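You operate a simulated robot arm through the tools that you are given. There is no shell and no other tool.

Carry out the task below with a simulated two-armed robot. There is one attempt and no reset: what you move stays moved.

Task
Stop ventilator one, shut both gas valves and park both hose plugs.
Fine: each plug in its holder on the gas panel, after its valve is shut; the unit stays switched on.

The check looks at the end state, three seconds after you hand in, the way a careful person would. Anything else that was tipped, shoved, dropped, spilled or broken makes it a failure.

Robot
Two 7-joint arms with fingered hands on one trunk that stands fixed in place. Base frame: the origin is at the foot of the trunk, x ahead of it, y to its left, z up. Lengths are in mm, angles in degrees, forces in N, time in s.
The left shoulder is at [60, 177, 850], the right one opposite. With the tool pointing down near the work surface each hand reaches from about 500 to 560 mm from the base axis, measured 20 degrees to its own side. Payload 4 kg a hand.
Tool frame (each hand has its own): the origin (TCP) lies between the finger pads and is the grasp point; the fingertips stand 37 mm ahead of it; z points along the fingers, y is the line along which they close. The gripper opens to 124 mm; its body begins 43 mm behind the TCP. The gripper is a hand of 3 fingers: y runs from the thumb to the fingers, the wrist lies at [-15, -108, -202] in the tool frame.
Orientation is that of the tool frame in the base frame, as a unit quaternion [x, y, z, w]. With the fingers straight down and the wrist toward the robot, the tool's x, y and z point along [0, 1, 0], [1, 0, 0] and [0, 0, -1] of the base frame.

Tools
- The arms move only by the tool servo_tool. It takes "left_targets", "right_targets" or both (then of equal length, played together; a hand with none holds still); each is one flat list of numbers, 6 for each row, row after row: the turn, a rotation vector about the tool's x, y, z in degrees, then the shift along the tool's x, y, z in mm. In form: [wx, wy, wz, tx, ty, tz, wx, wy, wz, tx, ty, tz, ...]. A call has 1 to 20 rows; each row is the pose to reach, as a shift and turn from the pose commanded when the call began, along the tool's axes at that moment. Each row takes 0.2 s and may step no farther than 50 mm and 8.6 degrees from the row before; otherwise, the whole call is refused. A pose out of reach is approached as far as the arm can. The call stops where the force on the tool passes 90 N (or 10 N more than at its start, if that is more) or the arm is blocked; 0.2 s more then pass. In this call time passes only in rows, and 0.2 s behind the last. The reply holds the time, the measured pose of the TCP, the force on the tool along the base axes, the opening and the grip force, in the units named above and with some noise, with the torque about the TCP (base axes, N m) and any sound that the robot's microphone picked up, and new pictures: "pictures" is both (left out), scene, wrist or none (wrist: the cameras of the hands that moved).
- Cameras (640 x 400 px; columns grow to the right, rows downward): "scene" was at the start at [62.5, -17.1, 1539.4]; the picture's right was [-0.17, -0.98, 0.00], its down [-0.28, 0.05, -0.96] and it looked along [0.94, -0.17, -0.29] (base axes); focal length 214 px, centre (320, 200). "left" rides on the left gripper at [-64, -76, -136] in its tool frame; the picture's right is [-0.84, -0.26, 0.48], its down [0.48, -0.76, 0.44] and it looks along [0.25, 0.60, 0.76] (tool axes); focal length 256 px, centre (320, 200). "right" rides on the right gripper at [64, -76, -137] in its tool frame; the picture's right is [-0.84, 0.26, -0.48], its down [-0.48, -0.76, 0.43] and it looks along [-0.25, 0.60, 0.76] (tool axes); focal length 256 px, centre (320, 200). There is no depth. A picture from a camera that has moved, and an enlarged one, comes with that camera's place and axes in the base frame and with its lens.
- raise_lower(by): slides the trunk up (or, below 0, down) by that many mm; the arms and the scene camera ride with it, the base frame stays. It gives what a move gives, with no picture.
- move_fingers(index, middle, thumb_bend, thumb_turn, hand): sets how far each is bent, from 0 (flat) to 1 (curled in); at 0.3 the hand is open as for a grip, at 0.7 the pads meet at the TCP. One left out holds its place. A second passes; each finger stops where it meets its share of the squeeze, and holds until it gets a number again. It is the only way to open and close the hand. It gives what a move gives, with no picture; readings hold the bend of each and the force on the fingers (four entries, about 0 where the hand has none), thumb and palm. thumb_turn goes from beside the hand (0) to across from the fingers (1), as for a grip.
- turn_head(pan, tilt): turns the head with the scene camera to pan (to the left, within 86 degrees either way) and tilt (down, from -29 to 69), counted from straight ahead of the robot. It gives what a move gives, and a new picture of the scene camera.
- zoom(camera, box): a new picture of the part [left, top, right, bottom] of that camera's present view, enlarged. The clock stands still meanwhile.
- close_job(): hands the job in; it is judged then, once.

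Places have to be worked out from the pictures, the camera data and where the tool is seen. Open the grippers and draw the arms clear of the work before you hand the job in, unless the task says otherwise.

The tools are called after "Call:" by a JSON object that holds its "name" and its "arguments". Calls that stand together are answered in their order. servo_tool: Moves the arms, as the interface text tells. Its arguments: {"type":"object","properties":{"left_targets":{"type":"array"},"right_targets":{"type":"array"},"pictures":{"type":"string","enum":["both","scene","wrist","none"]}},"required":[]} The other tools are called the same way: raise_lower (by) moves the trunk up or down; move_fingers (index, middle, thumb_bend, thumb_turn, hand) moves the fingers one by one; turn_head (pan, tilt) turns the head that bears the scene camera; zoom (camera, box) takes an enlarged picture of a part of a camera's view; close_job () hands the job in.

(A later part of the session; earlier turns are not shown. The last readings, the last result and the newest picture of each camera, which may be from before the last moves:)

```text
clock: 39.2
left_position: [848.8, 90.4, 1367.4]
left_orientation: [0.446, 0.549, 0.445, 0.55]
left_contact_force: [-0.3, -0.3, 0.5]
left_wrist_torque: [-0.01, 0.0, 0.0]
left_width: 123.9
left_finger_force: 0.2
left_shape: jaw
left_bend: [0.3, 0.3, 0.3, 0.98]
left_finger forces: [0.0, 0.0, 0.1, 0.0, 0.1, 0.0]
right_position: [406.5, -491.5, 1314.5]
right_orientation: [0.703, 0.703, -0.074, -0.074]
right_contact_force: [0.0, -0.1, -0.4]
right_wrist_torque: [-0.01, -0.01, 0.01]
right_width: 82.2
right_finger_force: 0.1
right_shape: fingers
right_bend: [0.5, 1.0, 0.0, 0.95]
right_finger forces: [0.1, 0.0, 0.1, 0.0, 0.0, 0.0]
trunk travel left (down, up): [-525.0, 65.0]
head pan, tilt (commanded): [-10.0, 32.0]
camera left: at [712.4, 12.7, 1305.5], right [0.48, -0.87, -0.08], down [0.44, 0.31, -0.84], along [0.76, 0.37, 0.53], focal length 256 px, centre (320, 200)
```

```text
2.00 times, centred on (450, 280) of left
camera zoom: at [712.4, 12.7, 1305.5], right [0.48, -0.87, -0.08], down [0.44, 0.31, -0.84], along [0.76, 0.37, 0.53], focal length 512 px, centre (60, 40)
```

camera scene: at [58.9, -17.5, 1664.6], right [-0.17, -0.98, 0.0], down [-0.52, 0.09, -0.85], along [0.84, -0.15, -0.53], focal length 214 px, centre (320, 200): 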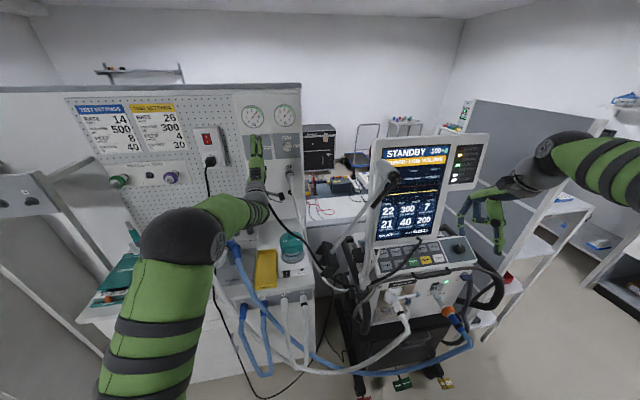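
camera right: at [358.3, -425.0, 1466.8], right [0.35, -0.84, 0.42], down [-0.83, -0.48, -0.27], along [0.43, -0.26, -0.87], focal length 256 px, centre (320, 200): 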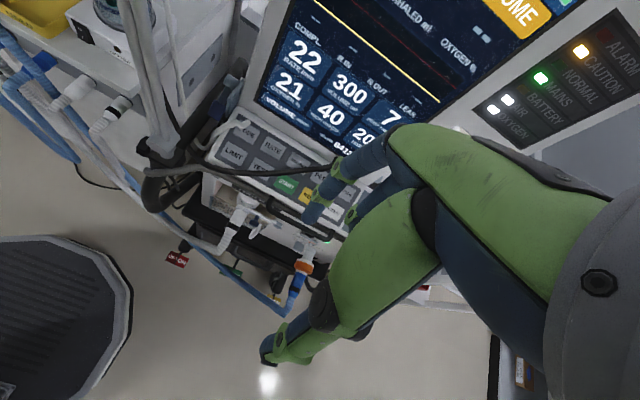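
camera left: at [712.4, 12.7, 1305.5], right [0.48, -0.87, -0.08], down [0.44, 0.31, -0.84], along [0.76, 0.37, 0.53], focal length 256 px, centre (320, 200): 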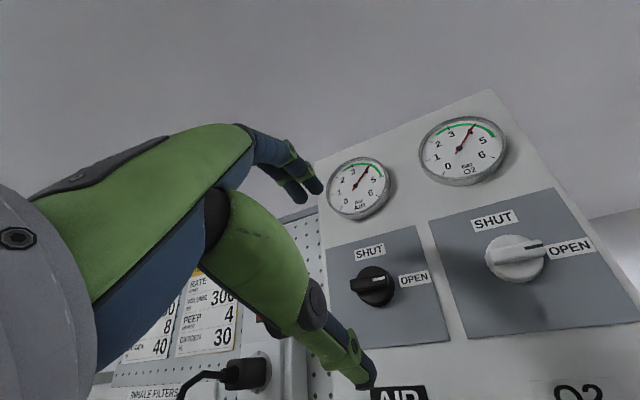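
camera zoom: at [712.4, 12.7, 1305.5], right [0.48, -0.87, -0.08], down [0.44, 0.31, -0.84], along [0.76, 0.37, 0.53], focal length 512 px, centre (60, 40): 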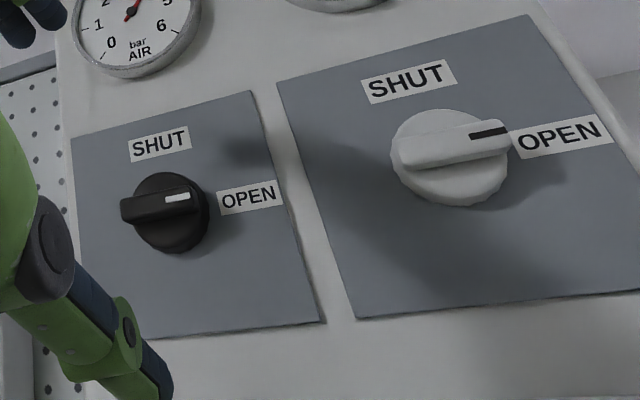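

Now the AIR knob is clear: a bar across a disc, axis at about y=88, z=1366.5. I advance to x≈937 with the hand open around it.

Call:
{"name": "servo_tool", "arguments": {"left_targets": [0, 0, 0, -1.7, -1.4, 30, 0, 0, 0, -1.7, -1.4, 60, 0, 0, 0, -1.7, -1.4, 88], "pictures": "both"}}

Call:
{"name": "zoom", "arguments": {"camera": "scene", "box": [220, 90, 320, 200]}}

```text
clock: 40.0
left_position: [937.7, 88.7, 1366.5]
left_orientation: [0.447, 0.549, 0.444, 0.549]
left_contact_force: [0.0, 0.6, -0.4]
left_wrist_torque: [-0.01, 0.02, 0.0]
left_width: 123.9
left_finger_force: 0.1
left_shape: jaw
left_bend: [0.3, 0.3, 0.3, 0.98]
left_finger forces: [0.0, 0.1, 0.0, 0.1, 0.0, 0.0]
right_position: [406.8, -491.4, 1313.5]
right_orientation: [0.703, 0.704, -0.074, -0.074]
right_contact_force: [-0.3, 0.0, 0.1]
right_wrist_torque: [0.0, 0.0, 0.02]
right_width: 82.4
right_finger_force: 0.1
right_shape: fingers
right_bend: [0.5, 1.0, 0.0, 0.95]
right_finger forces: [0.0, 0.1, 0.0, 0.0, 0.1, 0.1]
trunk travel left (down, up): [-525.0, 65.0]
head pan, tilt (commanded): [-10.0, 32.0]
camera scene: at [59.8, -16.5, 1664.6], right [-0.17, -0.98, 0.0], down [-0.52, 0.09, -0.85], along [0.83, -0.15, -0.53], focal length 214 px, centre (320, 200)
camera left: at [801.4, 11.6, 1305.1], right [0.48, -0.87, -0.08], down [0.43, 0.31, -0.84], along [0.76, 0.37, 0.53], focal length 256 px, centre (320, 200)
```

scene: 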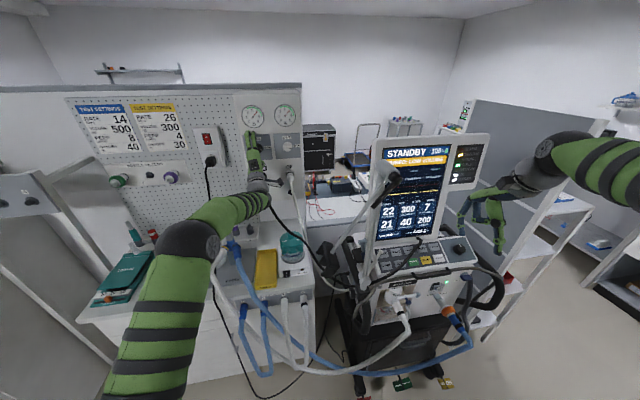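
left: 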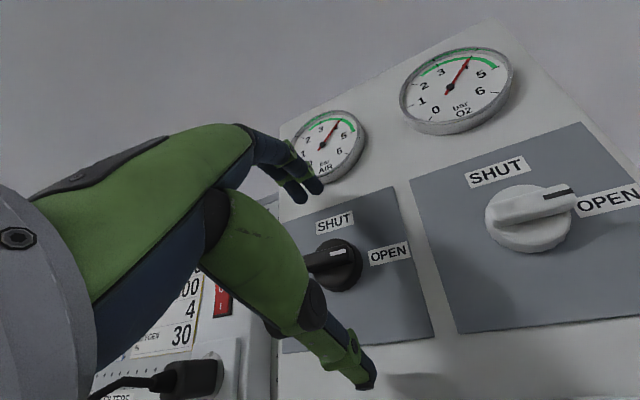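

```text
3.64 times, centred on (270, 145) of scene
camera zoom: at [59.8, -16.5, 1664.6], right [-0.17, -0.98, 0.0], down [-0.52, 0.09, -0.85], along [0.83, -0.15, -0.53], focal length 780 px, centre (502, 400)
```

zoom: 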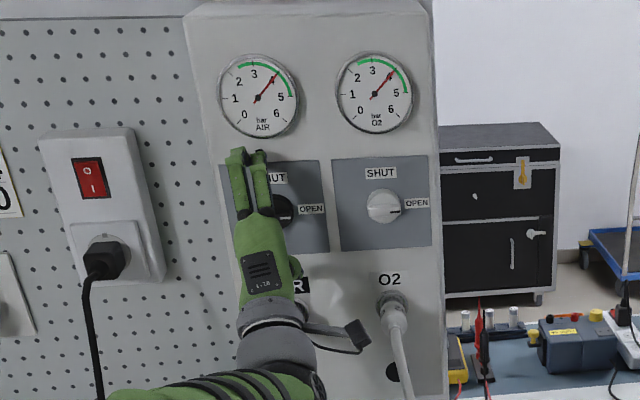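

The knob lines up with the point between the fingertips. I close the three fingers on the bar.

Call:
{"name": "move_fingers", "arguments": {"hand": "left", "index": 0.8, "middle": 0.8, "thumb_bend": 0.8, "thumb_turn": 1.0}}

Call:
{"name": "zoom", "arguments": {"camera": "left", "box": [240, 150, 480, 400]}}

Call:
{"name": "zoom", "arguments": {"camera": "scene", "box": [220, 90, 320, 200]}}

```text
clock: 41.0
left_position: [934.2, 89.2, 1369.9]
left_orientation: [0.445, 0.548, 0.445, 0.551]
left_contact_force: [-14.9, 0.0, 2.0]
left_wrist_torque: [0.03, -0.22, 0.01]
left_width: 18.1
left_finger_force: 30.6
left_shape: fingers
left_bend: [0.64, 0.62, 0.66, 1.0]
left_finger forces: [15.5, 14.1, 0.0, 0.0, 30.6, 0.1]
right_position: [403.4, -492.0, 1314.7]
right_orientation: [0.703, 0.704, -0.074, -0.074]
right_contact_force: [-0.6, 0.8, -0.5]
right_wrist_torque: [-0.03, 0.0, 0.0]
right_width: 82.4
right_finger_force: 0.1
right_shape: fingers
right_bend: [0.5, 1.0, 0.0, 0.95]
right_finger forces: [0.0, 0.0, 0.1, 0.0, 0.0, 0.0]
trunk travel left (down, up): [-525.0, 65.0]
head pan, tilt (commanded): [-10.0, 32.0]
```

```text
1.60 times, centred on (360, 275) of left
camera zoom: at [797.8, 11.1, 1308.0], right [0.48, -0.87, -0.08], down [0.44, 0.31, -0.84], along [0.76, 0.37, 0.53], focal length 410 px, centre (256, 80)
```

zoom: 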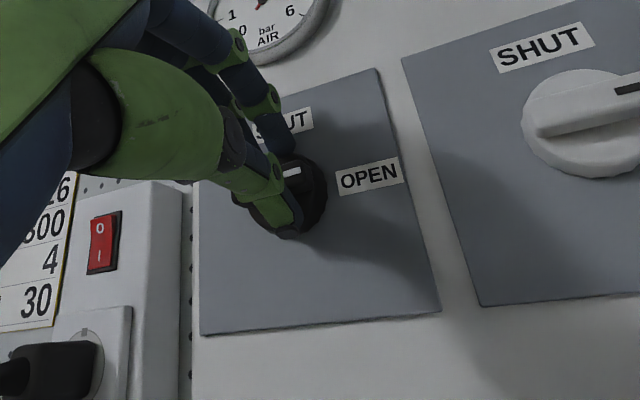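

```text
3.64 times, centred on (270, 145) of scene
camera zoom: at [55.9, -16.5, 1664.7], right [-0.17, -0.98, 0.0], down [-0.52, 0.09, -0.85], along [0.84, -0.15, -0.53], focal length 780 px, centre (502, 400)
```

zoom: 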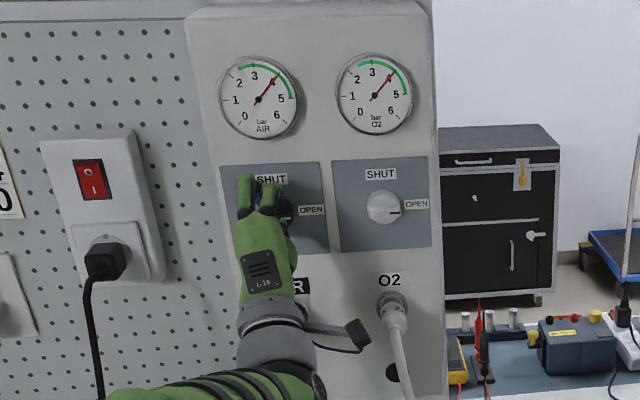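

Firm grip on the bar (18 mm, 30 N). I ease back 3 mm to remove the push on the plate and turn the first -45°, counter-clockwise toward SHUT.

Call:
{"name": "servo_tool", "arguments": {"left_targets": [0, 0, -5, 0, 0, -2, 0, 0, -11, 0, 0, -3, 0, 0, -18, 0, 0, -3, 0, 0, -25, 0, 0, -3, 0, 0, -32, 0, 0, -3, 0, 0, -39, 0, 0, -3, 0, 0, -45, 0, 0, -3], "pictures": "wrist"}}

Call:
{"name": "zoom", "arguments": {"camera": "scene", "box": [220, 90, 320, 200]}}

```text
clock: 42.6
left_position: [932.8, 90.1, 1367.7]
left_orientation: [0.2, 0.678, 0.199, 0.678]
left_contact_force: [4.0, 5.0, 9.2]
left_wrist_torque: [0.02, -0.48, 0.4]
left_width: 16.6
left_finger_force: 26.1
left_shape: fingers
left_bend: [0.62, 0.62, 0.67, 1.0]
left_finger forces: [16.5, 14.5, 0.0, 0.0, 21.7, 0.1]
right_position: [405.4, -490.4, 1314.8]
right_orientation: [0.703, 0.703, -0.074, -0.075]
right_contact_force: [0.6, 0.2, 0.2]
right_wrist_torque: [0.04, 0.0, 0.07]
right_width: 82.2
right_finger_force: 0.0
right_shape: fingers
right_bend: [0.5, 1.0, 0.0, 0.95]
right_finger forces: [0.1, 0.0, 0.0, 0.1, 0.1, 0.1]
trunk travel left (down, up): [-525.0, 65.0]
head pan, tilt (commanded): [-10.0, 32.0]
camera left: at [796.7, -8.3, 1378.8], right [0.48, -0.67, 0.56], down [0.43, -0.38, -0.82], along [0.76, 0.64, 0.11], focal length 256 px, centre (320, 200)
```

left: 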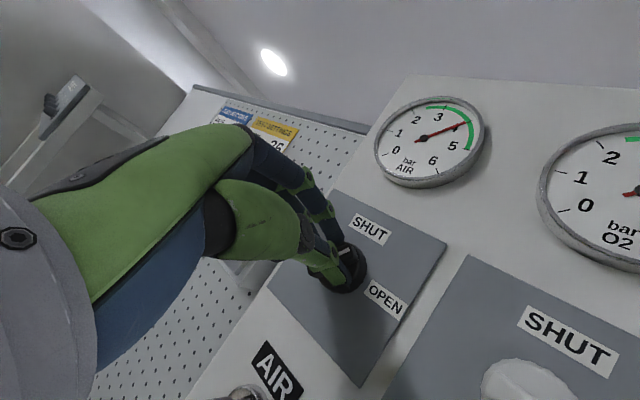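

```text
3.64 times, centred on (270, 145) of scene
camera zoom: at [58.4, -15.7, 1664.7], right [-0.17, -0.98, 0.0], down [-0.52, 0.09, -0.85], along [0.84, -0.15, -0.53], focal length 780 px, centre (502, 400)
```

zoom: 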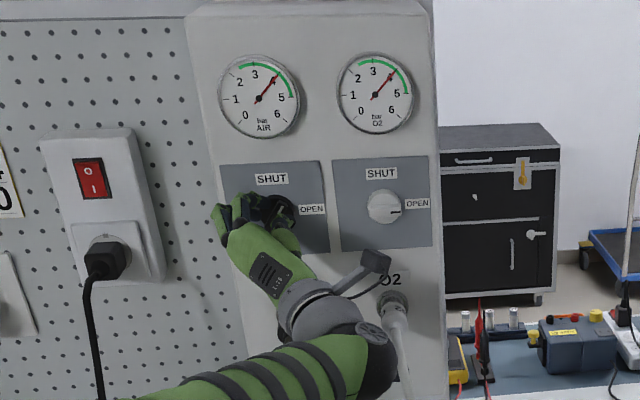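

The bar is turning with the hand (about halfway). I continue the turn by another -47°.

Call:
{"name": "servo_tool", "arguments": {"left_targets": [0, 0, -7, 0, 0, 0, 0, 0, -14, 0, 0, 0, 0, 0, -21, 0, 0, 0, 0, 0, -28, 0, 0, 0, 0, 0, -35, 0, 0, 0, 0, 0, -42, 0, 0, 0, 0, 0, -47, 0, 0, 0], "pictures": "wrist"}}

Call:
{"name": "zoom", "arguments": {"camera": "scene", "box": [220, 90, 320, 200]}}

Call:
{"name": "zoom", "arguments": {"camera": "left", "box": [240, 150, 480, 400]}}

```text
clock: 44.2
left_position: [932.6, 89.4, 1368.0]
left_orientation: [-0.085, 0.705, -0.088, 0.698]
left_contact_force: [-2.9, 5.3, 10.1]
left_wrist_torque: [0.37, -0.3, 0.63]
left_width: 17.0
left_finger_force: 27.7
left_shape: fingers
left_bend: [0.62, 0.61, 0.67, 1.0]
left_finger forces: [17.9, 14.7, 0.0, 0.0, 24.1, 0.1]
right_position: [405.1, -490.8, 1314.8]
right_orientation: [0.703, 0.703, -0.074, -0.074]
right_contact_force: [-0.8, 0.1, -0.9]
right_wrist_torque: [0.0, 0.02, 0.0]
right_width: 82.5
right_finger_force: 0.1
right_shape: fingers
right_bend: [0.5, 1.0, 0.0, 0.95]
right_finger forces: [0.0, 0.0, 0.0, 0.0, 0.0, 0.0]
trunk travel left (down, up): [-525.0, 65.0]
head pan, tilt (commanded): [-10.0, 32.0]
camera left: at [797.1, 31.4, 1448.9], right [0.49, -0.05, 0.87], down [0.43, -0.86, -0.29], along [0.76, 0.52, -0.4], focal length 256 px, centre (320, 200)
```

left: 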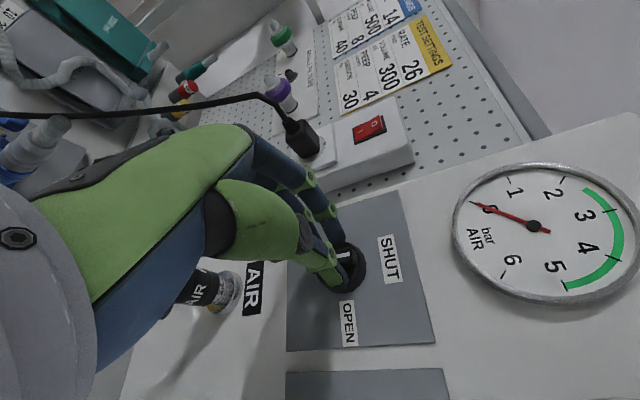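

```text
3.64 times, centred on (270, 145) of scene
camera zoom: at [57.2, -15.8, 1664.7], right [-0.17, -0.98, 0.0], down [-0.52, 0.09, -0.85], along [0.84, -0.15, -0.53], focal length 780 px, centre (502, 400)
```

zoom: 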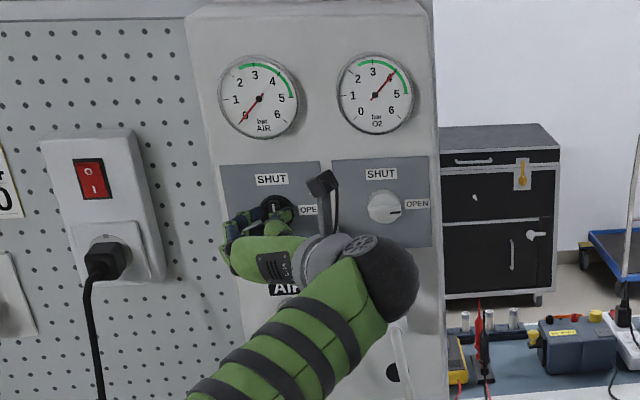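

```text
1.60 times, centred on (360, 275) of left
camera zoom: at [797.1, 31.4, 1448.9], right [0.49, -0.05, 0.87], down [0.43, -0.86, -0.29], along [0.76, 0.52, -0.4], focal length 410 px, centre (256, 80)
```

zoom: 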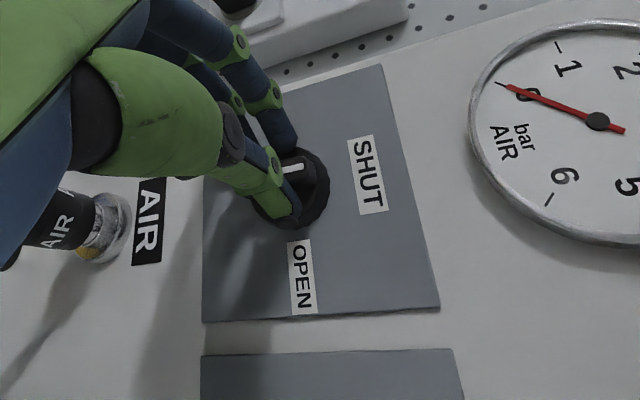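

The AIR gauge has dropped to zero: the AIR valve is shut with the pointer at SHUT. I open the fingers and then back away.

Call:
{"name": "move_fingers", "arguments": {"hand": "left", "index": 0.3, "middle": 0.3, "thumb_bend": 0.3, "thumb_turn": 1.0}}

Call:
{"name": "servo_tool", "arguments": {"left_targets": [0, 0, 0, 0, 0, -30, 0, 0, 0, 0, 0, -60, 0, 0, 0, 0, 0, -90], "pictures": "wrist"}}

Call:
{"name": "zoom", "arguments": {"camera": "left", "box": [300, 150, 640, 400]}}

```text
clock: 45.2
left_position: [933.8, 89.2, 1366.7]
left_orientation: [-0.084, 0.705, -0.086, 0.699]
left_contact_force: [-0.4, -0.4, 0.2]
left_wrist_torque: [0.03, 0.01, 0.02]
left_width: 123.3
left_finger_force: 0.1
left_shape: fingers
left_bend: [0.3, 0.3, 0.3, 0.98]
left_finger forces: [0.0, 0.0, 0.1, 0.0, 0.1, 0.0]
right_position: [406.0, -492.0, 1314.5]
right_orientation: [0.703, 0.703, -0.074, -0.074]
right_contact_force: [-0.3, 0.3, -0.1]
right_wrist_torque: [0.03, 0.0, -0.02]
right_width: 82.4
right_finger_force: 0.1
right_shape: fingers
right_bend: [0.5, 1.0, 0.0, 0.95]
right_finger forces: [0.0, 0.0, 0.1, 0.0, 0.0, 0.0]
trunk travel left (down, up): [-525.0, 65.0]
head pan, tilt (commanded): [-10.0, 32.0]
```

```text
clock: 46.0
left_position: [846.9, 95.6, 1385.5]
left_orientation: [-0.082, 0.711, -0.085, 0.693]
left_contact_force: [-0.8, 0.4, 0.1]
left_wrist_torque: [0.03, 0.0, -0.03]
left_width: 123.2
left_finger_force: 0.1
left_shape: fingers
left_bend: [0.3, 0.3, 0.3, 0.98]
left_finger forces: [0.0, 0.1, 0.1, 0.0, 0.1, 0.0]
left hand out of reach, approached as far as the arm can: row 1, 2, 3
right_position: [406.2, -490.7, 1314.1]
right_orientation: [0.703, 0.704, -0.075, -0.074]
right_contact_force: [0.8, 0.2, -0.9]
right_wrist_torque: [0.0, -0.01, 0.01]
right_width: 82.3
right_finger_force: 0.1
right_shape: fingers
right_bend: [0.5, 1.0, 0.0, 0.95]
right_finger forces: [0.1, 0.1, 0.1, 0.0, 0.1, 0.0]
trunk travel left (down, up): [-525.0, 65.0]
head pan, tilt (commanded): [-10.0, 32.0]
camera left: at [712.8, 38.1, 1467.8], right [0.5, -0.06, 0.86], down [0.42, -0.86, -0.3], along [0.76, 0.51, -0.41], focal length 256 px, centre (320, 200)
```

left: 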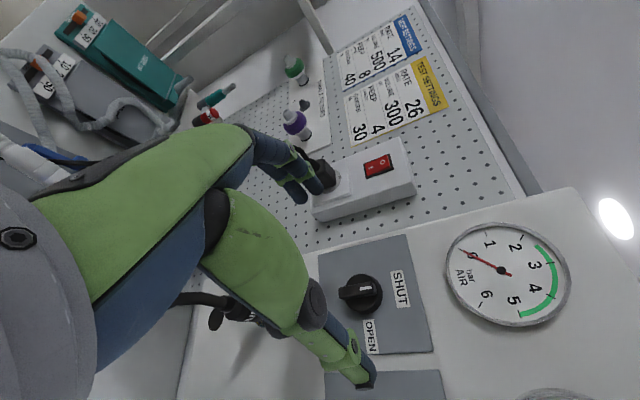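

```text
1.60 times, centred on (470, 275) of left
camera zoom: at [712.8, 38.1, 1467.8], right [0.5, -0.06, 0.86], down [0.42, -0.86, -0.3], along [0.76, 0.51, -0.41], focal length 410 px, centre (80, 80)
```

zoom: 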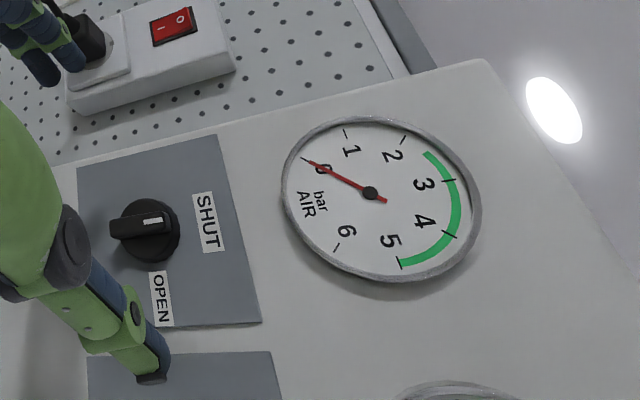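

AIR knob is confirmed at SHUT. Next the O2 valve: I roll back to palm-down while shifting to the O2 column at about y=-36, staying at x≈850.

Call:
{"name": "servo_tool", "arguments": {"left_targets": [-0.1, -0.1, 8, 3.7, -9.5, 0.3, -0.2, -0.2, 16, 7.4, -19, 0.7, -0.3, -0.2, 24, 11, -28.4, 1, -0.4, -0.3, 32, 14.8, -38, 1.3, -0.5, -0.4, 40, 18.5, -47.4, 1.7, -0.6, -0.5, 48, 22, -57, 2, -0.8, -0.5, 56, 26, -66, 2.3, -0.9, -0.6, 64, 29.6, -76, 2.6, -1, -0.7, 72, 33, -85, 3, -1.1, -0.8, 80, 37, -95, 3.3, -1.2, -0.9, 88, 41, -104, 3.6, -1.3, -0.9, 96, 44.5, -114, 4, -1.4, -1, 103.6, 48.1, -123.1, 4.3], "pictures": "both"}}

Call:
{"name": "zoom", "arguments": {"camera": "left", "box": [250, 150, 490, 400]}}

```text
clock: 48.8
left_position: [850.4, -39.0, 1367.3]
left_orientation: [0.492, 0.496, 0.507, 0.506]
left_contact_force: [-0.4, 0.4, 0.2]
left_wrist_torque: [-0.01, 0.03, -0.04]
left_width: 123.3
left_finger_force: 0.1
left_shape: fingers
left_bend: [0.3, 0.3, 0.3, 0.98]
left_finger forces: [0.0, 0.1, 0.1, 0.0, 0.0, 0.0]
right_position: [405.7, -492.0, 1313.8]
right_orientation: [0.703, 0.703, -0.075, -0.075]
right_contact_force: [0.2, -0.2, 0.4]
right_wrist_torque: [0.01, 0.03, -0.01]
right_width: 82.2
right_finger_force: 0.0
right_shape: fingers
right_bend: [0.5, 1.0, 0.0, 0.95]
right_finger forces: [0.1, 0.1, 0.0, 0.0, 0.0, 0.1]
trunk travel left (down, up): [-525.0, 65.0]
head pan, tilt (commanded): [-10.0, 32.0]
camera scene: at [58.5, -17.0, 1664.6], right [-0.17, -0.98, 0.0], down [-0.52, 0.09, -0.85], along [0.84, -0.15, -0.53], focal length 214 px, centre (320, 200)
camera left: at [716.5, -103.3, 1288.4], right [0.49, -0.84, -0.24], down [0.45, 0.48, -0.75], along [0.74, 0.26, 0.62], focal length 256 px, centre (320, 200)
```

scene: 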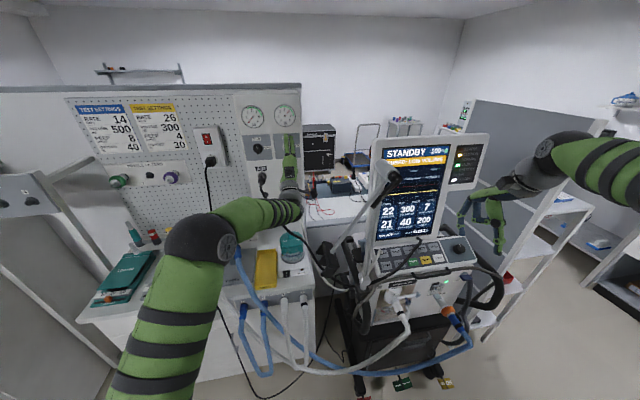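
left: 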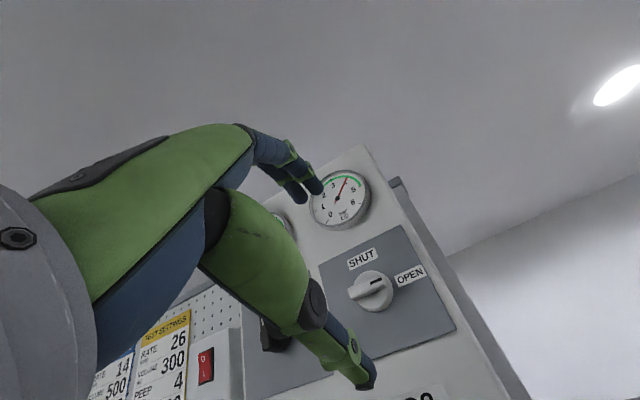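

```text
1.60 times, centred on (370, 275) of left
camera zoom: at [716.5, -103.3, 1288.4], right [0.49, -0.84, -0.24], down [0.45, 0.48, -0.75], along [0.74, 0.26, 0.62], focal length 410 px, centre (240, 80)
```

zoom: 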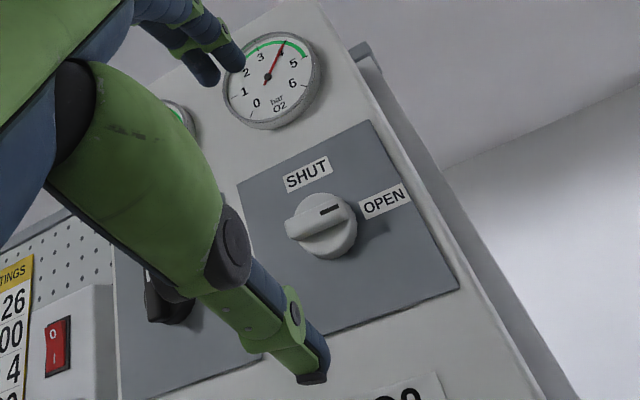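

O2 knob axis: y≈-36.5, z≈1367. Before gripping I test in free space that the -90° roll is reachable in this column too.

Call:
{"name": "servo_tool", "arguments": {"left_targets": [1.4, 0, -8.2, 2, 0, 0, 1.4, 0, -16.4, 2, 0, 0, 1.4, 0, -24.6, 2, 0, 0, 1.4, 0, -32.7, 2, 0, 0, 1.4, 0, -40.9, 2, 0, 0, 1.4, 0, -49.1, 2, 0, 0, 1.4, 0, -57.3, 2, 0, 0, 1.4, 0, -65.5, 2, 0, 0, 1.4, 0, -73.6, 2, 0, 0, 1.4, 0, -81.8, 2, 0, 0, 1.4, 0, -90, 2, 0, 0], "pictures": "both"}}

```text
clock: 51.2
left_position: [850.8, -36.1, 1367.9]
left_orientation: [0.0, 0.704, -0.006, 0.71]
left_contact_force: [0.2, -0.1, -1.0]
left_wrist_torque: [-0.01, 0.04, 0.01]
left_width: 123.1
left_finger_force: 0.0
left_shape: fingers
left_bend: [0.3, 0.3, 0.3, 0.98]
left_finger forces: [0.0, 0.0, 0.0, 0.0, 0.0, 0.1]
right_position: [405.8, -492.2, 1314.6]
right_orientation: [0.703, 0.703, -0.075, -0.075]
right_contact_force: [-0.3, -0.4, 0.2]
right_wrist_torque: [-0.01, 0.0, -0.01]
right_width: 82.2
right_finger_force: 0.1
right_shape: fingers
right_bend: [0.5, 1.0, 0.0, 0.95]
right_finger forces: [0.0, 0.0, 0.1, 0.0, 0.1, 0.0]
trunk travel left (down, up): [-525.0, 65.0]
head pan, tilt (commanded): [-10.0, 32.0]
camera scene: at [59.1, -16.6, 1664.6], right [-0.17, -0.98, 0.0], down [-0.52, 0.09, -0.85], along [0.83, -0.15, -0.53], focal length 214 px, centre (320, 200)
camera left: at [713.6, -109.3, 1430.1], right [0.47, -0.26, 0.84], down [0.43, -0.77, -0.47], along [0.77, 0.59, -0.25], focal length 256 px, centre (320, 200)
```

scene: 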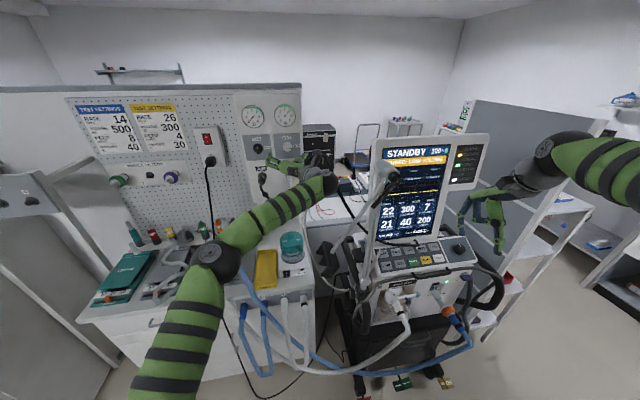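
left: 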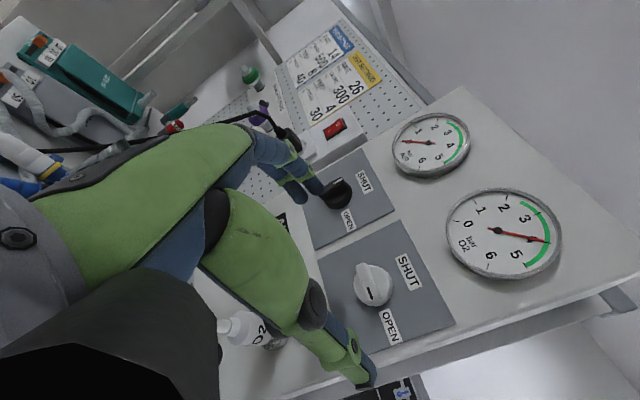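

Reachable. But a dark object appears near the wrist camera and the black hose seems to run by the wrist; I zoom to check I am not lifting the hose.

Call:
{"name": "zoom", "arguments": {"camera": "scene", "box": [230, 130, 450, 290]}}

Call:
{"name": "zoom", "arguments": {"camera": "left", "box": [0, 200, 400, 400]}}

```text
2.50 times, centred on (340, 210) of scene
camera zoom: at [59.1, -16.6, 1664.6], right [-0.17, -0.98, 0.0], down [-0.52, 0.09, -0.85], along [0.83, -0.15, -0.53], focal length 536 px, centre (270, 175)
```

zoom: 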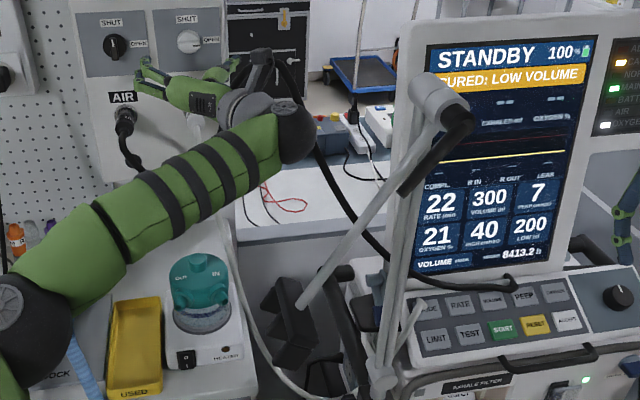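

```text
1.60 times, centred on (200, 300) of left
camera zoom: at [713.6, -109.3, 1430.1], right [0.47, -0.26, 0.84], down [0.43, -0.77, -0.47], along [0.77, 0.59, -0.25], focal length 410 px, centre (512, 40)
```

zoom: 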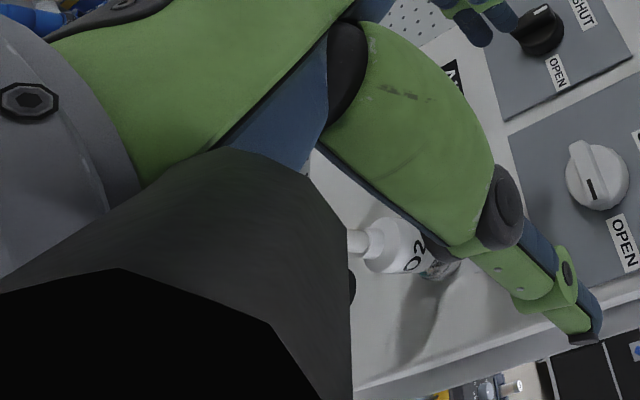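

The AIR hose got scooped up by the wrist/camera boom during the roll. I reverse the roll to palm-down so it slides back off, then check.

Call:
{"name": "servo_tool", "arguments": {"left_targets": [0, 0, 8.2, 0, 0, 0, 0, 0, 16.4, 0, 0, 0, 0, 0, 24.6, 0, 0, 0, 0, 0, 32.7, 0, 0, 0, 0, 0, 40.9, 0, 0, 0, 0, 0, 49.1, 0, 0, 0, 0, 0, 57.3, 0, 0, 0, 0, 0, 65.5, 0, 0, 0, 0, 0, 73.6, 0, 0, 0, 0, 0, 81.8, 0, 0, 0, 0, 0, 90, 0, 0, 0], "pictures": "both"}}

Call:
{"name": "zoom", "arguments": {"camera": "scene", "box": [230, 130, 450, 290]}}

```text
clock: 53.6
left_position: [849.4, -36.2, 1369.4]
left_orientation: [0.501, 0.495, 0.498, 0.506]
left_contact_force: [0.7, 0.4, 0.5]
left_wrist_torque: [0.0, -0.01, -0.02]
left_width: 123.0
left_finger_force: 0.0
left_shape: fingers
left_bend: [0.3, 0.3, 0.3, 0.98]
left_finger forces: [0.0, 0.0, 0.1, 0.0, 0.0, 0.0]
right_position: [406.1, -492.1, 1315.0]
right_orientation: [0.703, 0.703, -0.074, -0.075]
right_contact_force: [-0.1, -0.7, 0.1]
right_wrist_torque: [0.0, 0.01, -0.01]
right_width: 82.3
right_finger_force: 0.2
right_shape: fingers
right_bend: [0.5, 1.0, 0.0, 0.95]
right_finger forces: [0.0, 0.0, 0.0, 0.0, 0.1, 0.0]
trunk travel left (down, up): [-525.0, 65.0]
head pan, tilt (commanded): [-10.0, 32.0]
camera scene: at [58.2, -17.2, 1664.6], right [-0.17, -0.98, 0.0], down [-0.52, 0.09, -0.85], along [0.84, -0.15, -0.53], focal length 214 px, centre (320, 200)
camera left: at [713.3, -99.1, 1291.7], right [0.48, -0.84, -0.25], down [0.45, 0.48, -0.76], along [0.76, 0.25, 0.6], focal length 256 px, centre (320, 200)
```

scene: 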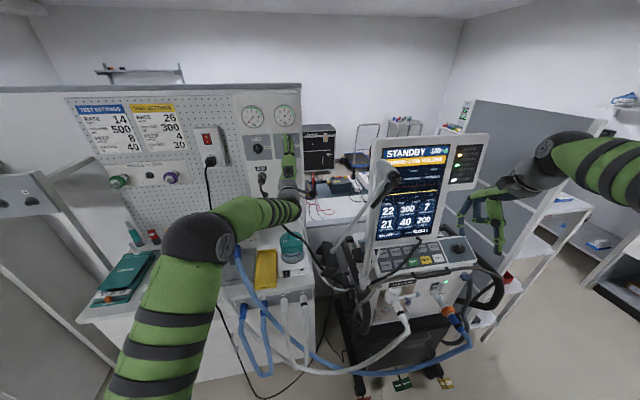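
left: 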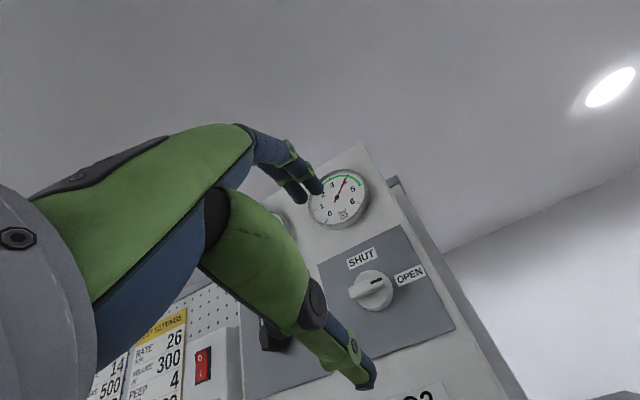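

```text
2.50 times, centred on (340, 210) of scene
camera zoom: at [58.2, -17.2, 1664.6], right [-0.17, -0.98, 0.0], down [-0.52, 0.09, -0.85], along [0.84, -0.15, -0.53], focal length 536 px, centre (270, 175)
```

zoom: 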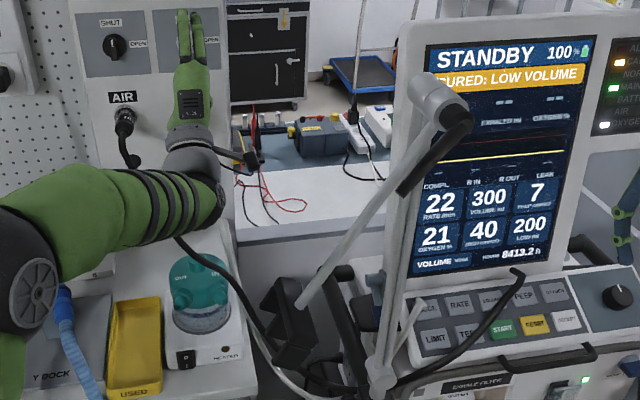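

The hose slid off again and hangs below the forearm. To watch the hose properly I bring the right hand back to its high spot above, so its camera overlooks the panel.

Call:
{"name": "servo_tool", "arguments": {"right_targets": [0, 0, 0, 0, -8.5, -39.8, 0, 0, 0, 0, -17, -79.6, 0, 0, 0, 0, -25.4, -119.4, 0, 0, 0, 0, -33.9, -159.3, 0, 0, 0, 0, -42.4, -199, 0, 0, 0, 0, -50.8, -238.9, 0, 0, 0, 0, -59.3, -278.7, -1.7, 0, 0, 38.6, -42.5, -282.3, -3.4, 0, 0, 77, -25.7, -285.9, -5.1, 0, 0, 116, -9, -289.4, -6.9, 0, 0, 154, 7.8, -293, -8.6, 0, 0, 193, 24.6, -296.6, -10.3, 0, 0, 231, 41.3, -300, -12, 0, 0, 270, 58.1, -303.7], "pictures": "both"}}

```text
clock: 56.6
left_position: [850.5, -35.1, 1369.7]
left_orientation: [0.499, 0.496, 0.497, 0.507]
left_contact_force: [0.6, 1.1, 0.3]
left_wrist_torque: [0.03, -0.02, -0.02]
left_width: 123.1
left_finger_force: 0.0
left_shape: fingers
left_bend: [0.3, 0.3, 0.3, 0.98]
left_finger forces: [0.0, 0.1, 0.0, 0.1, 0.1, 0.1]
right_position: [525.5, -219.8, 1601.3]
right_orientation: [0.707, 0.707, -0.001, 0.0]
right_contact_force: [0.0, 0.0, -0.1]
right_wrist_torque: [-0.04, -0.02, 0.02]
right_width: 82.2
right_finger_force: 0.1
right_shape: fingers
right_bend: [0.5, 1.0, 0.0, 0.95]
right_finger forces: [0.0, 0.0, 0.1, 0.1, 0.1, 0.0]
trunk travel left (down, up): [-525.0, 65.0]
head pan, tilt (commanded): [-10.0, 32.0]
camera scene: at [59.2, -15.5, 1664.6], right [-0.17, -0.98, 0.0], down [-0.52, 0.09, -0.85], along [0.83, -0.15, -0.53], focal length 214 px, centre (320, 200)
camera right: at [449.8, -156.8, 1738.2], right [0.26, -0.84, 0.48], down [-0.76, -0.48, -0.43], along [0.6, -0.26, -0.76], focal length 256 px, centre (320, 200)
```

scene: 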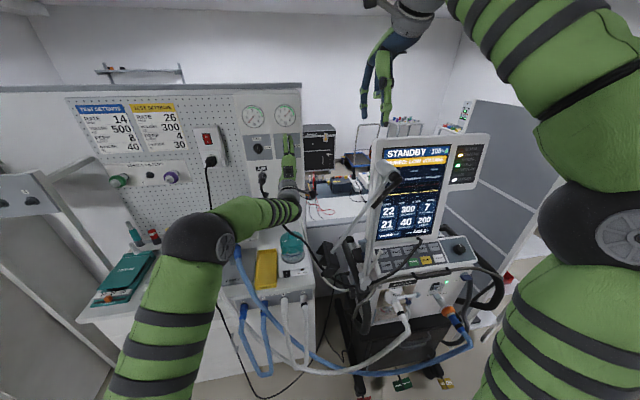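
right: 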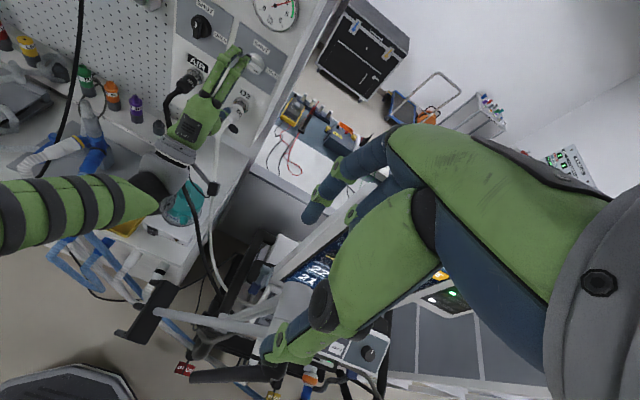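

Call:
{"name": "zoom", "arguments": {"camera": "right", "box": [100, 0, 340, 300]}}

Call:
{"name": "zoom", "arguments": {"camera": "right", "box": [140, 40, 260, 220]}}

```text
1.33 times, centred on (220, 150) of right
camera zoom: at [449.8, -156.8, 1738.2], right [0.26, -0.84, 0.48], down [-0.76, -0.48, -0.43], along [0.6, -0.26, -0.76], focal length 341 px, centre (453, 267)
```

zoom: 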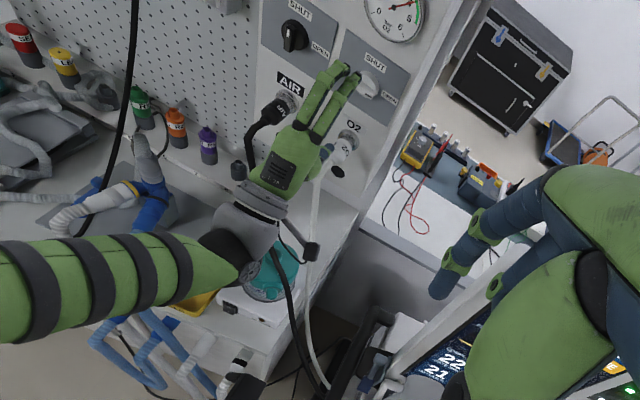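

```text
2.22 times, centred on (200, 130) of right
camera zoom: at [449.8, -156.8, 1738.2], right [0.26, -0.84, 0.48], down [-0.76, -0.48, -0.43], along [0.6, -0.26, -0.76], focal length 569 px, centre (587, 356)
```

zoom: 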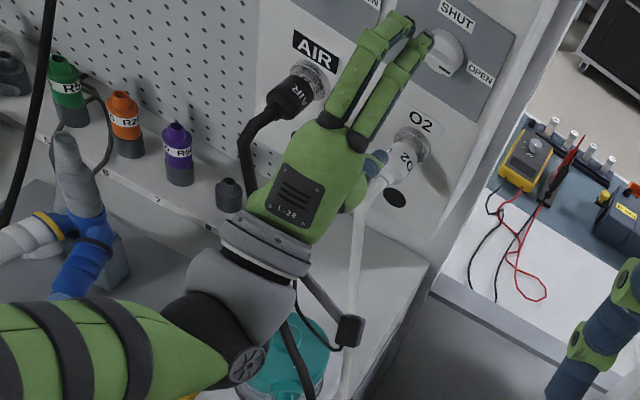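

From above, the AIR hose passes under the left wrist. I repeat the roll in 30° increments, watching with the right camera to see what lifts the hose.

Call:
{"name": "servo_tool", "arguments": {"left_targets": [0, 0, -7.5, 0, 0, 0, 0, 0, -15, 0, 0, 0, 0, 0, -22.5, 0, 0, 0, 0, 0, -30, 0, 0, 0], "pictures": "none"}}

Call:
{"name": "zoom", "arguments": {"camera": "right", "box": [100, 0, 340, 300]}}

Call:
{"name": "zoom", "arguments": {"camera": "scene", "box": [230, 130, 450, 290]}}

```text
clock: 57.6
left_position: [850.5, -37.2, 1368.8]
left_orientation: [0.353, 0.609, 0.35, 0.618]
left_contact_force: [0.5, 0.8, 0.0]
left_wrist_torque: [0.02, -0.01, 0.0]
left_width: 123.1
left_finger_force: 0.0
left_shape: fingers
left_bend: [0.3, 0.3, 0.3, 0.98]
left_finger forces: [0.0, 0.1, 0.0, 0.0, 0.0, 0.0]
right_position: [525.5, -221.5, 1600.3]
right_orientation: [0.707, 0.708, -0.001, 0.0]
right_contact_force: [0.1, 0.0, -0.5]
right_wrist_torque: [-0.01, -0.01, -0.02]
right_width: 82.3
right_finger_force: 0.1
right_shape: fingers
right_bend: [0.5, 1.0, 0.0, 0.95]
right_finger forces: [0.0, 0.0, 0.0, 0.0, 0.0, 0.0]
trunk travel left (down, up): [-525.0, 65.0]
head pan, tilt (commanded): [-10.0, 32.0]
```

```text
1.33 times, centred on (220, 150) of right
camera zoom: at [449.4, -158.5, 1738.2], right [0.26, -0.84, 0.48], down [-0.76, -0.48, -0.43], along [0.6, -0.25, -0.76], focal length 341 px, centre (453, 267)
```

zoom: 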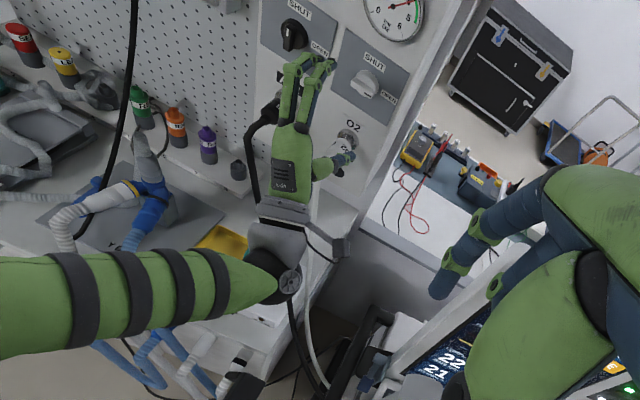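

```text
2.50 times, centred on (340, 210) of scene
camera zoom: at [58.8, -16.7, 1664.6], right [-0.17, -0.98, 0.0], down [-0.52, 0.09, -0.85], along [0.84, -0.15, -0.53], focal length 536 px, centre (270, 175)
```

zoom: 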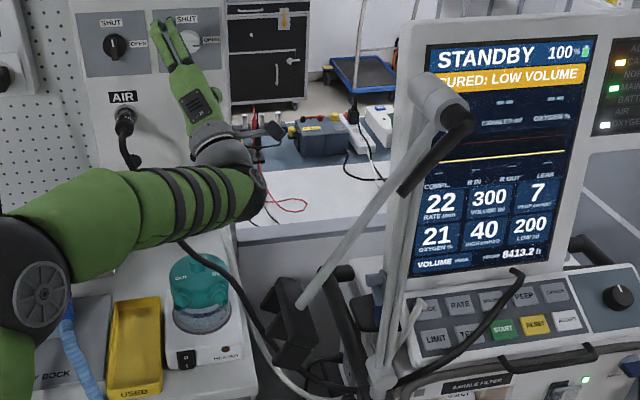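

So far the hose hangs undisturbed. Another -30°.

Call:
{"name": "servo_tool", "arguments": {"left_targets": [0, 0, -7.5, 0, 0, 0, 0, 0, -15, 0, 0, 0, 0, 0, -22.5, 0, 0, 0, 0, 0, -30, 0, 0, 0], "pictures": "none"}}

Call:
{"name": "zoom", "arguments": {"camera": "right", "box": [100, 0, 340, 300]}}

Call:
{"name": "zoom", "arguments": {"camera": "scene", "box": [230, 130, 450, 290]}}

```text
clock: 58.6
left_position: [851.8, -35.2, 1368.1]
left_orientation: [0.183, 0.679, 0.178, 0.688]
left_contact_force: [0.5, -0.6, -0.8]
left_wrist_torque: [-0.03, 0.0, 0.01]
left_width: 123.1
left_finger_force: 0.1
left_shape: fingers
left_bend: [0.3, 0.3, 0.3, 0.98]
left_finger forces: [0.0, 0.1, 0.0, 0.1, 0.0, 0.0]
right_position: [524.9, -222.1, 1601.0]
right_orientation: [0.707, 0.707, 0.0, -0.001]
right_contact_force: [0.0, -0.4, 0.0]
right_wrist_torque: [0.03, 0.01, 0.03]
right_width: 82.2
right_finger_force: 0.1
right_shape: fingers
right_bend: [0.5, 1.0, 0.0, 0.95]
right_finger forces: [0.0, 0.1, 0.0, 0.0, 0.0, 0.1]
trunk travel left (down, up): [-525.0, 65.0]
head pan, tilt (commanded): [-10.0, 32.0]
```

```text
1.33 times, centred on (220, 150) of right
camera zoom: at [449.7, -158.2, 1738.1], right [0.26, -0.84, 0.48], down [-0.76, -0.48, -0.43], along [0.6, -0.25, -0.76], focal length 341 px, centre (453, 267)
```

zoom: 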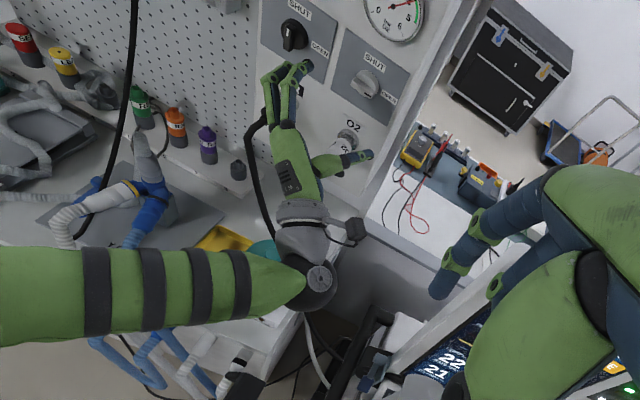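

```text
2.50 times, centred on (340, 210) of scene
camera zoom: at [59.0, -16.4, 1664.6], right [-0.17, -0.98, 0.0], down [-0.52, 0.09, -0.85], along [0.83, -0.15, -0.53], focal length 536 px, centre (270, 175)
```

zoom: 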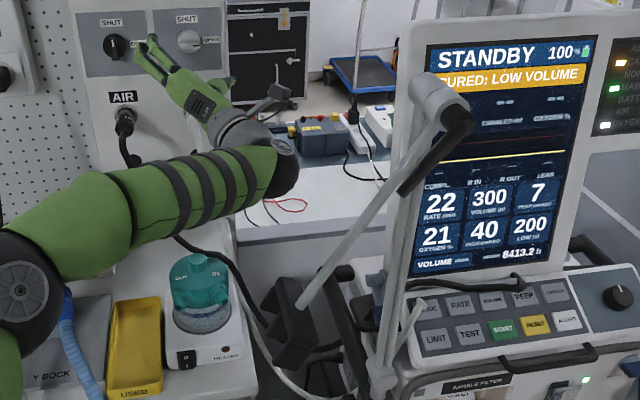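

The hose still hangs under the forearm. I proceed in smaller steps, another -15°.

Call:
{"name": "servo_tool", "arguments": {"left_targets": [0, 0, -7.5, 0, 0, 0, 0, 0, -15, 0, 0, 0], "pictures": "none"}}

Call:
{"name": "zoom", "arguments": {"camera": "right", "box": [100, 0, 340, 300]}}

Call:
{"name": "zoom", "arguments": {"camera": "scene", "box": [230, 130, 450, 290]}}

```text
clock: 59.2
left_position: [850.8, -36.4, 1367.7]
left_orientation: [0.093, 0.698, 0.086, 0.705]
left_contact_force: [-0.6, -0.1, -0.1]
left_wrist_torque: [0.0, 0.0, 0.0]
left_width: 123.1
left_finger_force: 0.1
left_shape: fingers
left_bend: [0.3, 0.3, 0.3, 0.98]
left_finger forces: [0.0, 0.0, 0.0, 0.0, 0.1, 0.0]
right_position: [526.0, -221.6, 1600.8]
right_orientation: [0.707, 0.707, -0.001, -0.001]
right_contact_force: [0.3, 0.1, -0.8]
right_wrist_torque: [-0.01, 0.0, -0.03]
right_width: 82.2
right_finger_force: 0.1
right_shape: fingers
right_bend: [0.5, 1.0, 0.0, 0.95]
right_finger forces: [0.0, 0.0, 0.0, 0.0, 0.0, 0.0]
trunk travel left (down, up): [-525.0, 65.0]
head pan, tilt (commanded): [-10.0, 32.0]
```

```text
1.33 times, centred on (220, 150) of right
camera zoom: at [449.6, -158.3, 1738.2], right [0.26, -0.84, 0.48], down [-0.76, -0.48, -0.43], along [0.6, -0.25, -0.76], focal length 341 px, centre (453, 267)
```

zoom: 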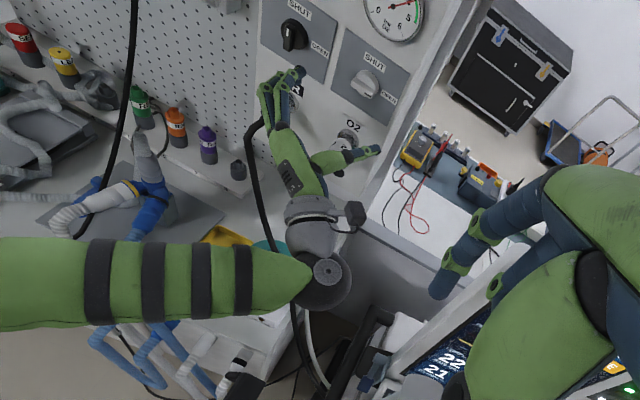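

```text
2.50 times, centred on (340, 210) of scene
camera zoom: at [59.0, -16.6, 1664.6], right [-0.17, -0.98, 0.0], down [-0.52, 0.09, -0.85], along [0.84, -0.15, -0.53], focal length 536 px, centre (270, 175)
```

zoom: 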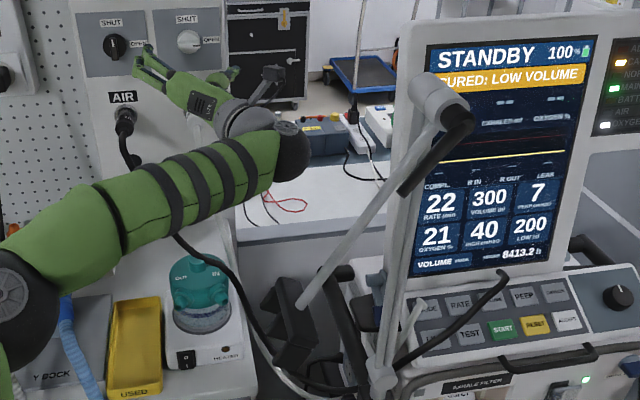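

Fine at -75°. Another -8°, then look.

Call:
{"name": "servo_tool", "arguments": {"left_targets": [0, 0, -8, 0, 0, 0], "pictures": "none"}}

Call:
{"name": "zoom", "arguments": {"camera": "right", "box": [100, 0, 340, 300]}}

Call:
{"name": "zoom", "arguments": {"camera": "scene", "box": [230, 130, 450, 290]}}

```text
clock: 59.6
left_position: [851.3, -34.1, 1367.7]
left_orientation: [0.044, 0.703, 0.039, 0.709]
left_contact_force: [0.2, -1.0, -0.1]
left_wrist_torque: [-0.01, 0.01, 0.01]
left_width: 123.2
left_finger_force: 0.1
left_shape: fingers
left_bend: [0.3, 0.3, 0.3, 0.98]
left_finger forces: [0.0, 0.0, 0.1, 0.0, 0.0, 0.1]
right_position: [525.4, -221.4, 1600.5]
right_orientation: [0.707, 0.707, -0.001, -0.001]
right_contact_force: [0.0, 0.0, 0.2]
right_wrist_torque: [0.0, -0.01, 0.0]
right_width: 82.5
right_finger_force: 0.0
right_shape: fingers
right_bend: [0.5, 1.0, 0.0, 0.95]
right_finger forces: [0.0, 0.0, 0.0, 0.0, 0.1, 0.1]
trunk travel left (down, up): [-525.0, 65.0]
head pan, tilt (commanded): [-10.0, 32.0]
```

```text
1.33 times, centred on (220, 150) of right
camera zoom: at [450.2, -158.2, 1738.0], right [0.26, -0.84, 0.48], down [-0.76, -0.48, -0.43], along [0.6, -0.25, -0.76], focal length 341 px, centre (453, 267)
```

zoom: 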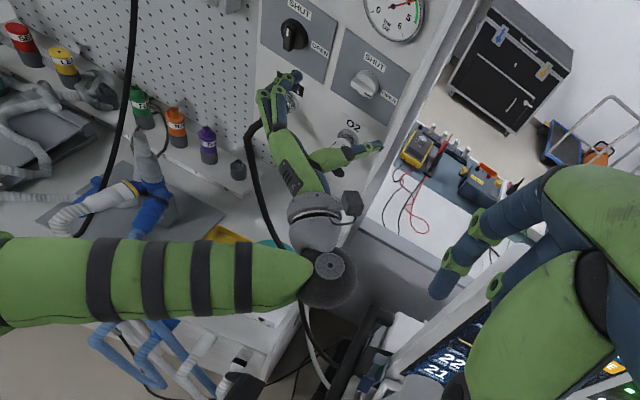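

```text
2.50 times, centred on (340, 210) of scene
camera zoom: at [59.5, -16.5, 1664.6], right [-0.17, -0.98, 0.0], down [-0.52, 0.09, -0.85], along [0.83, -0.15, -0.53], focal length 536 px, centre (270, 175)
```

zoom: 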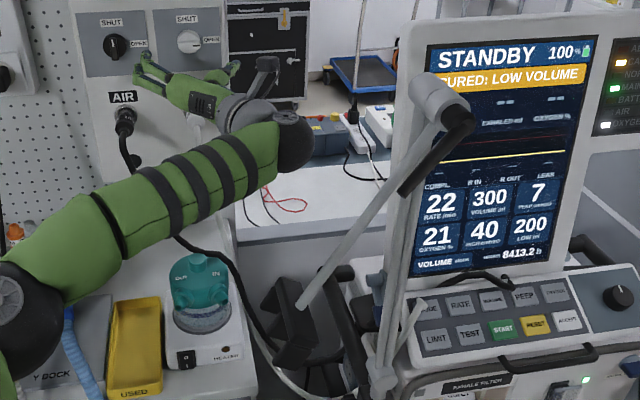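

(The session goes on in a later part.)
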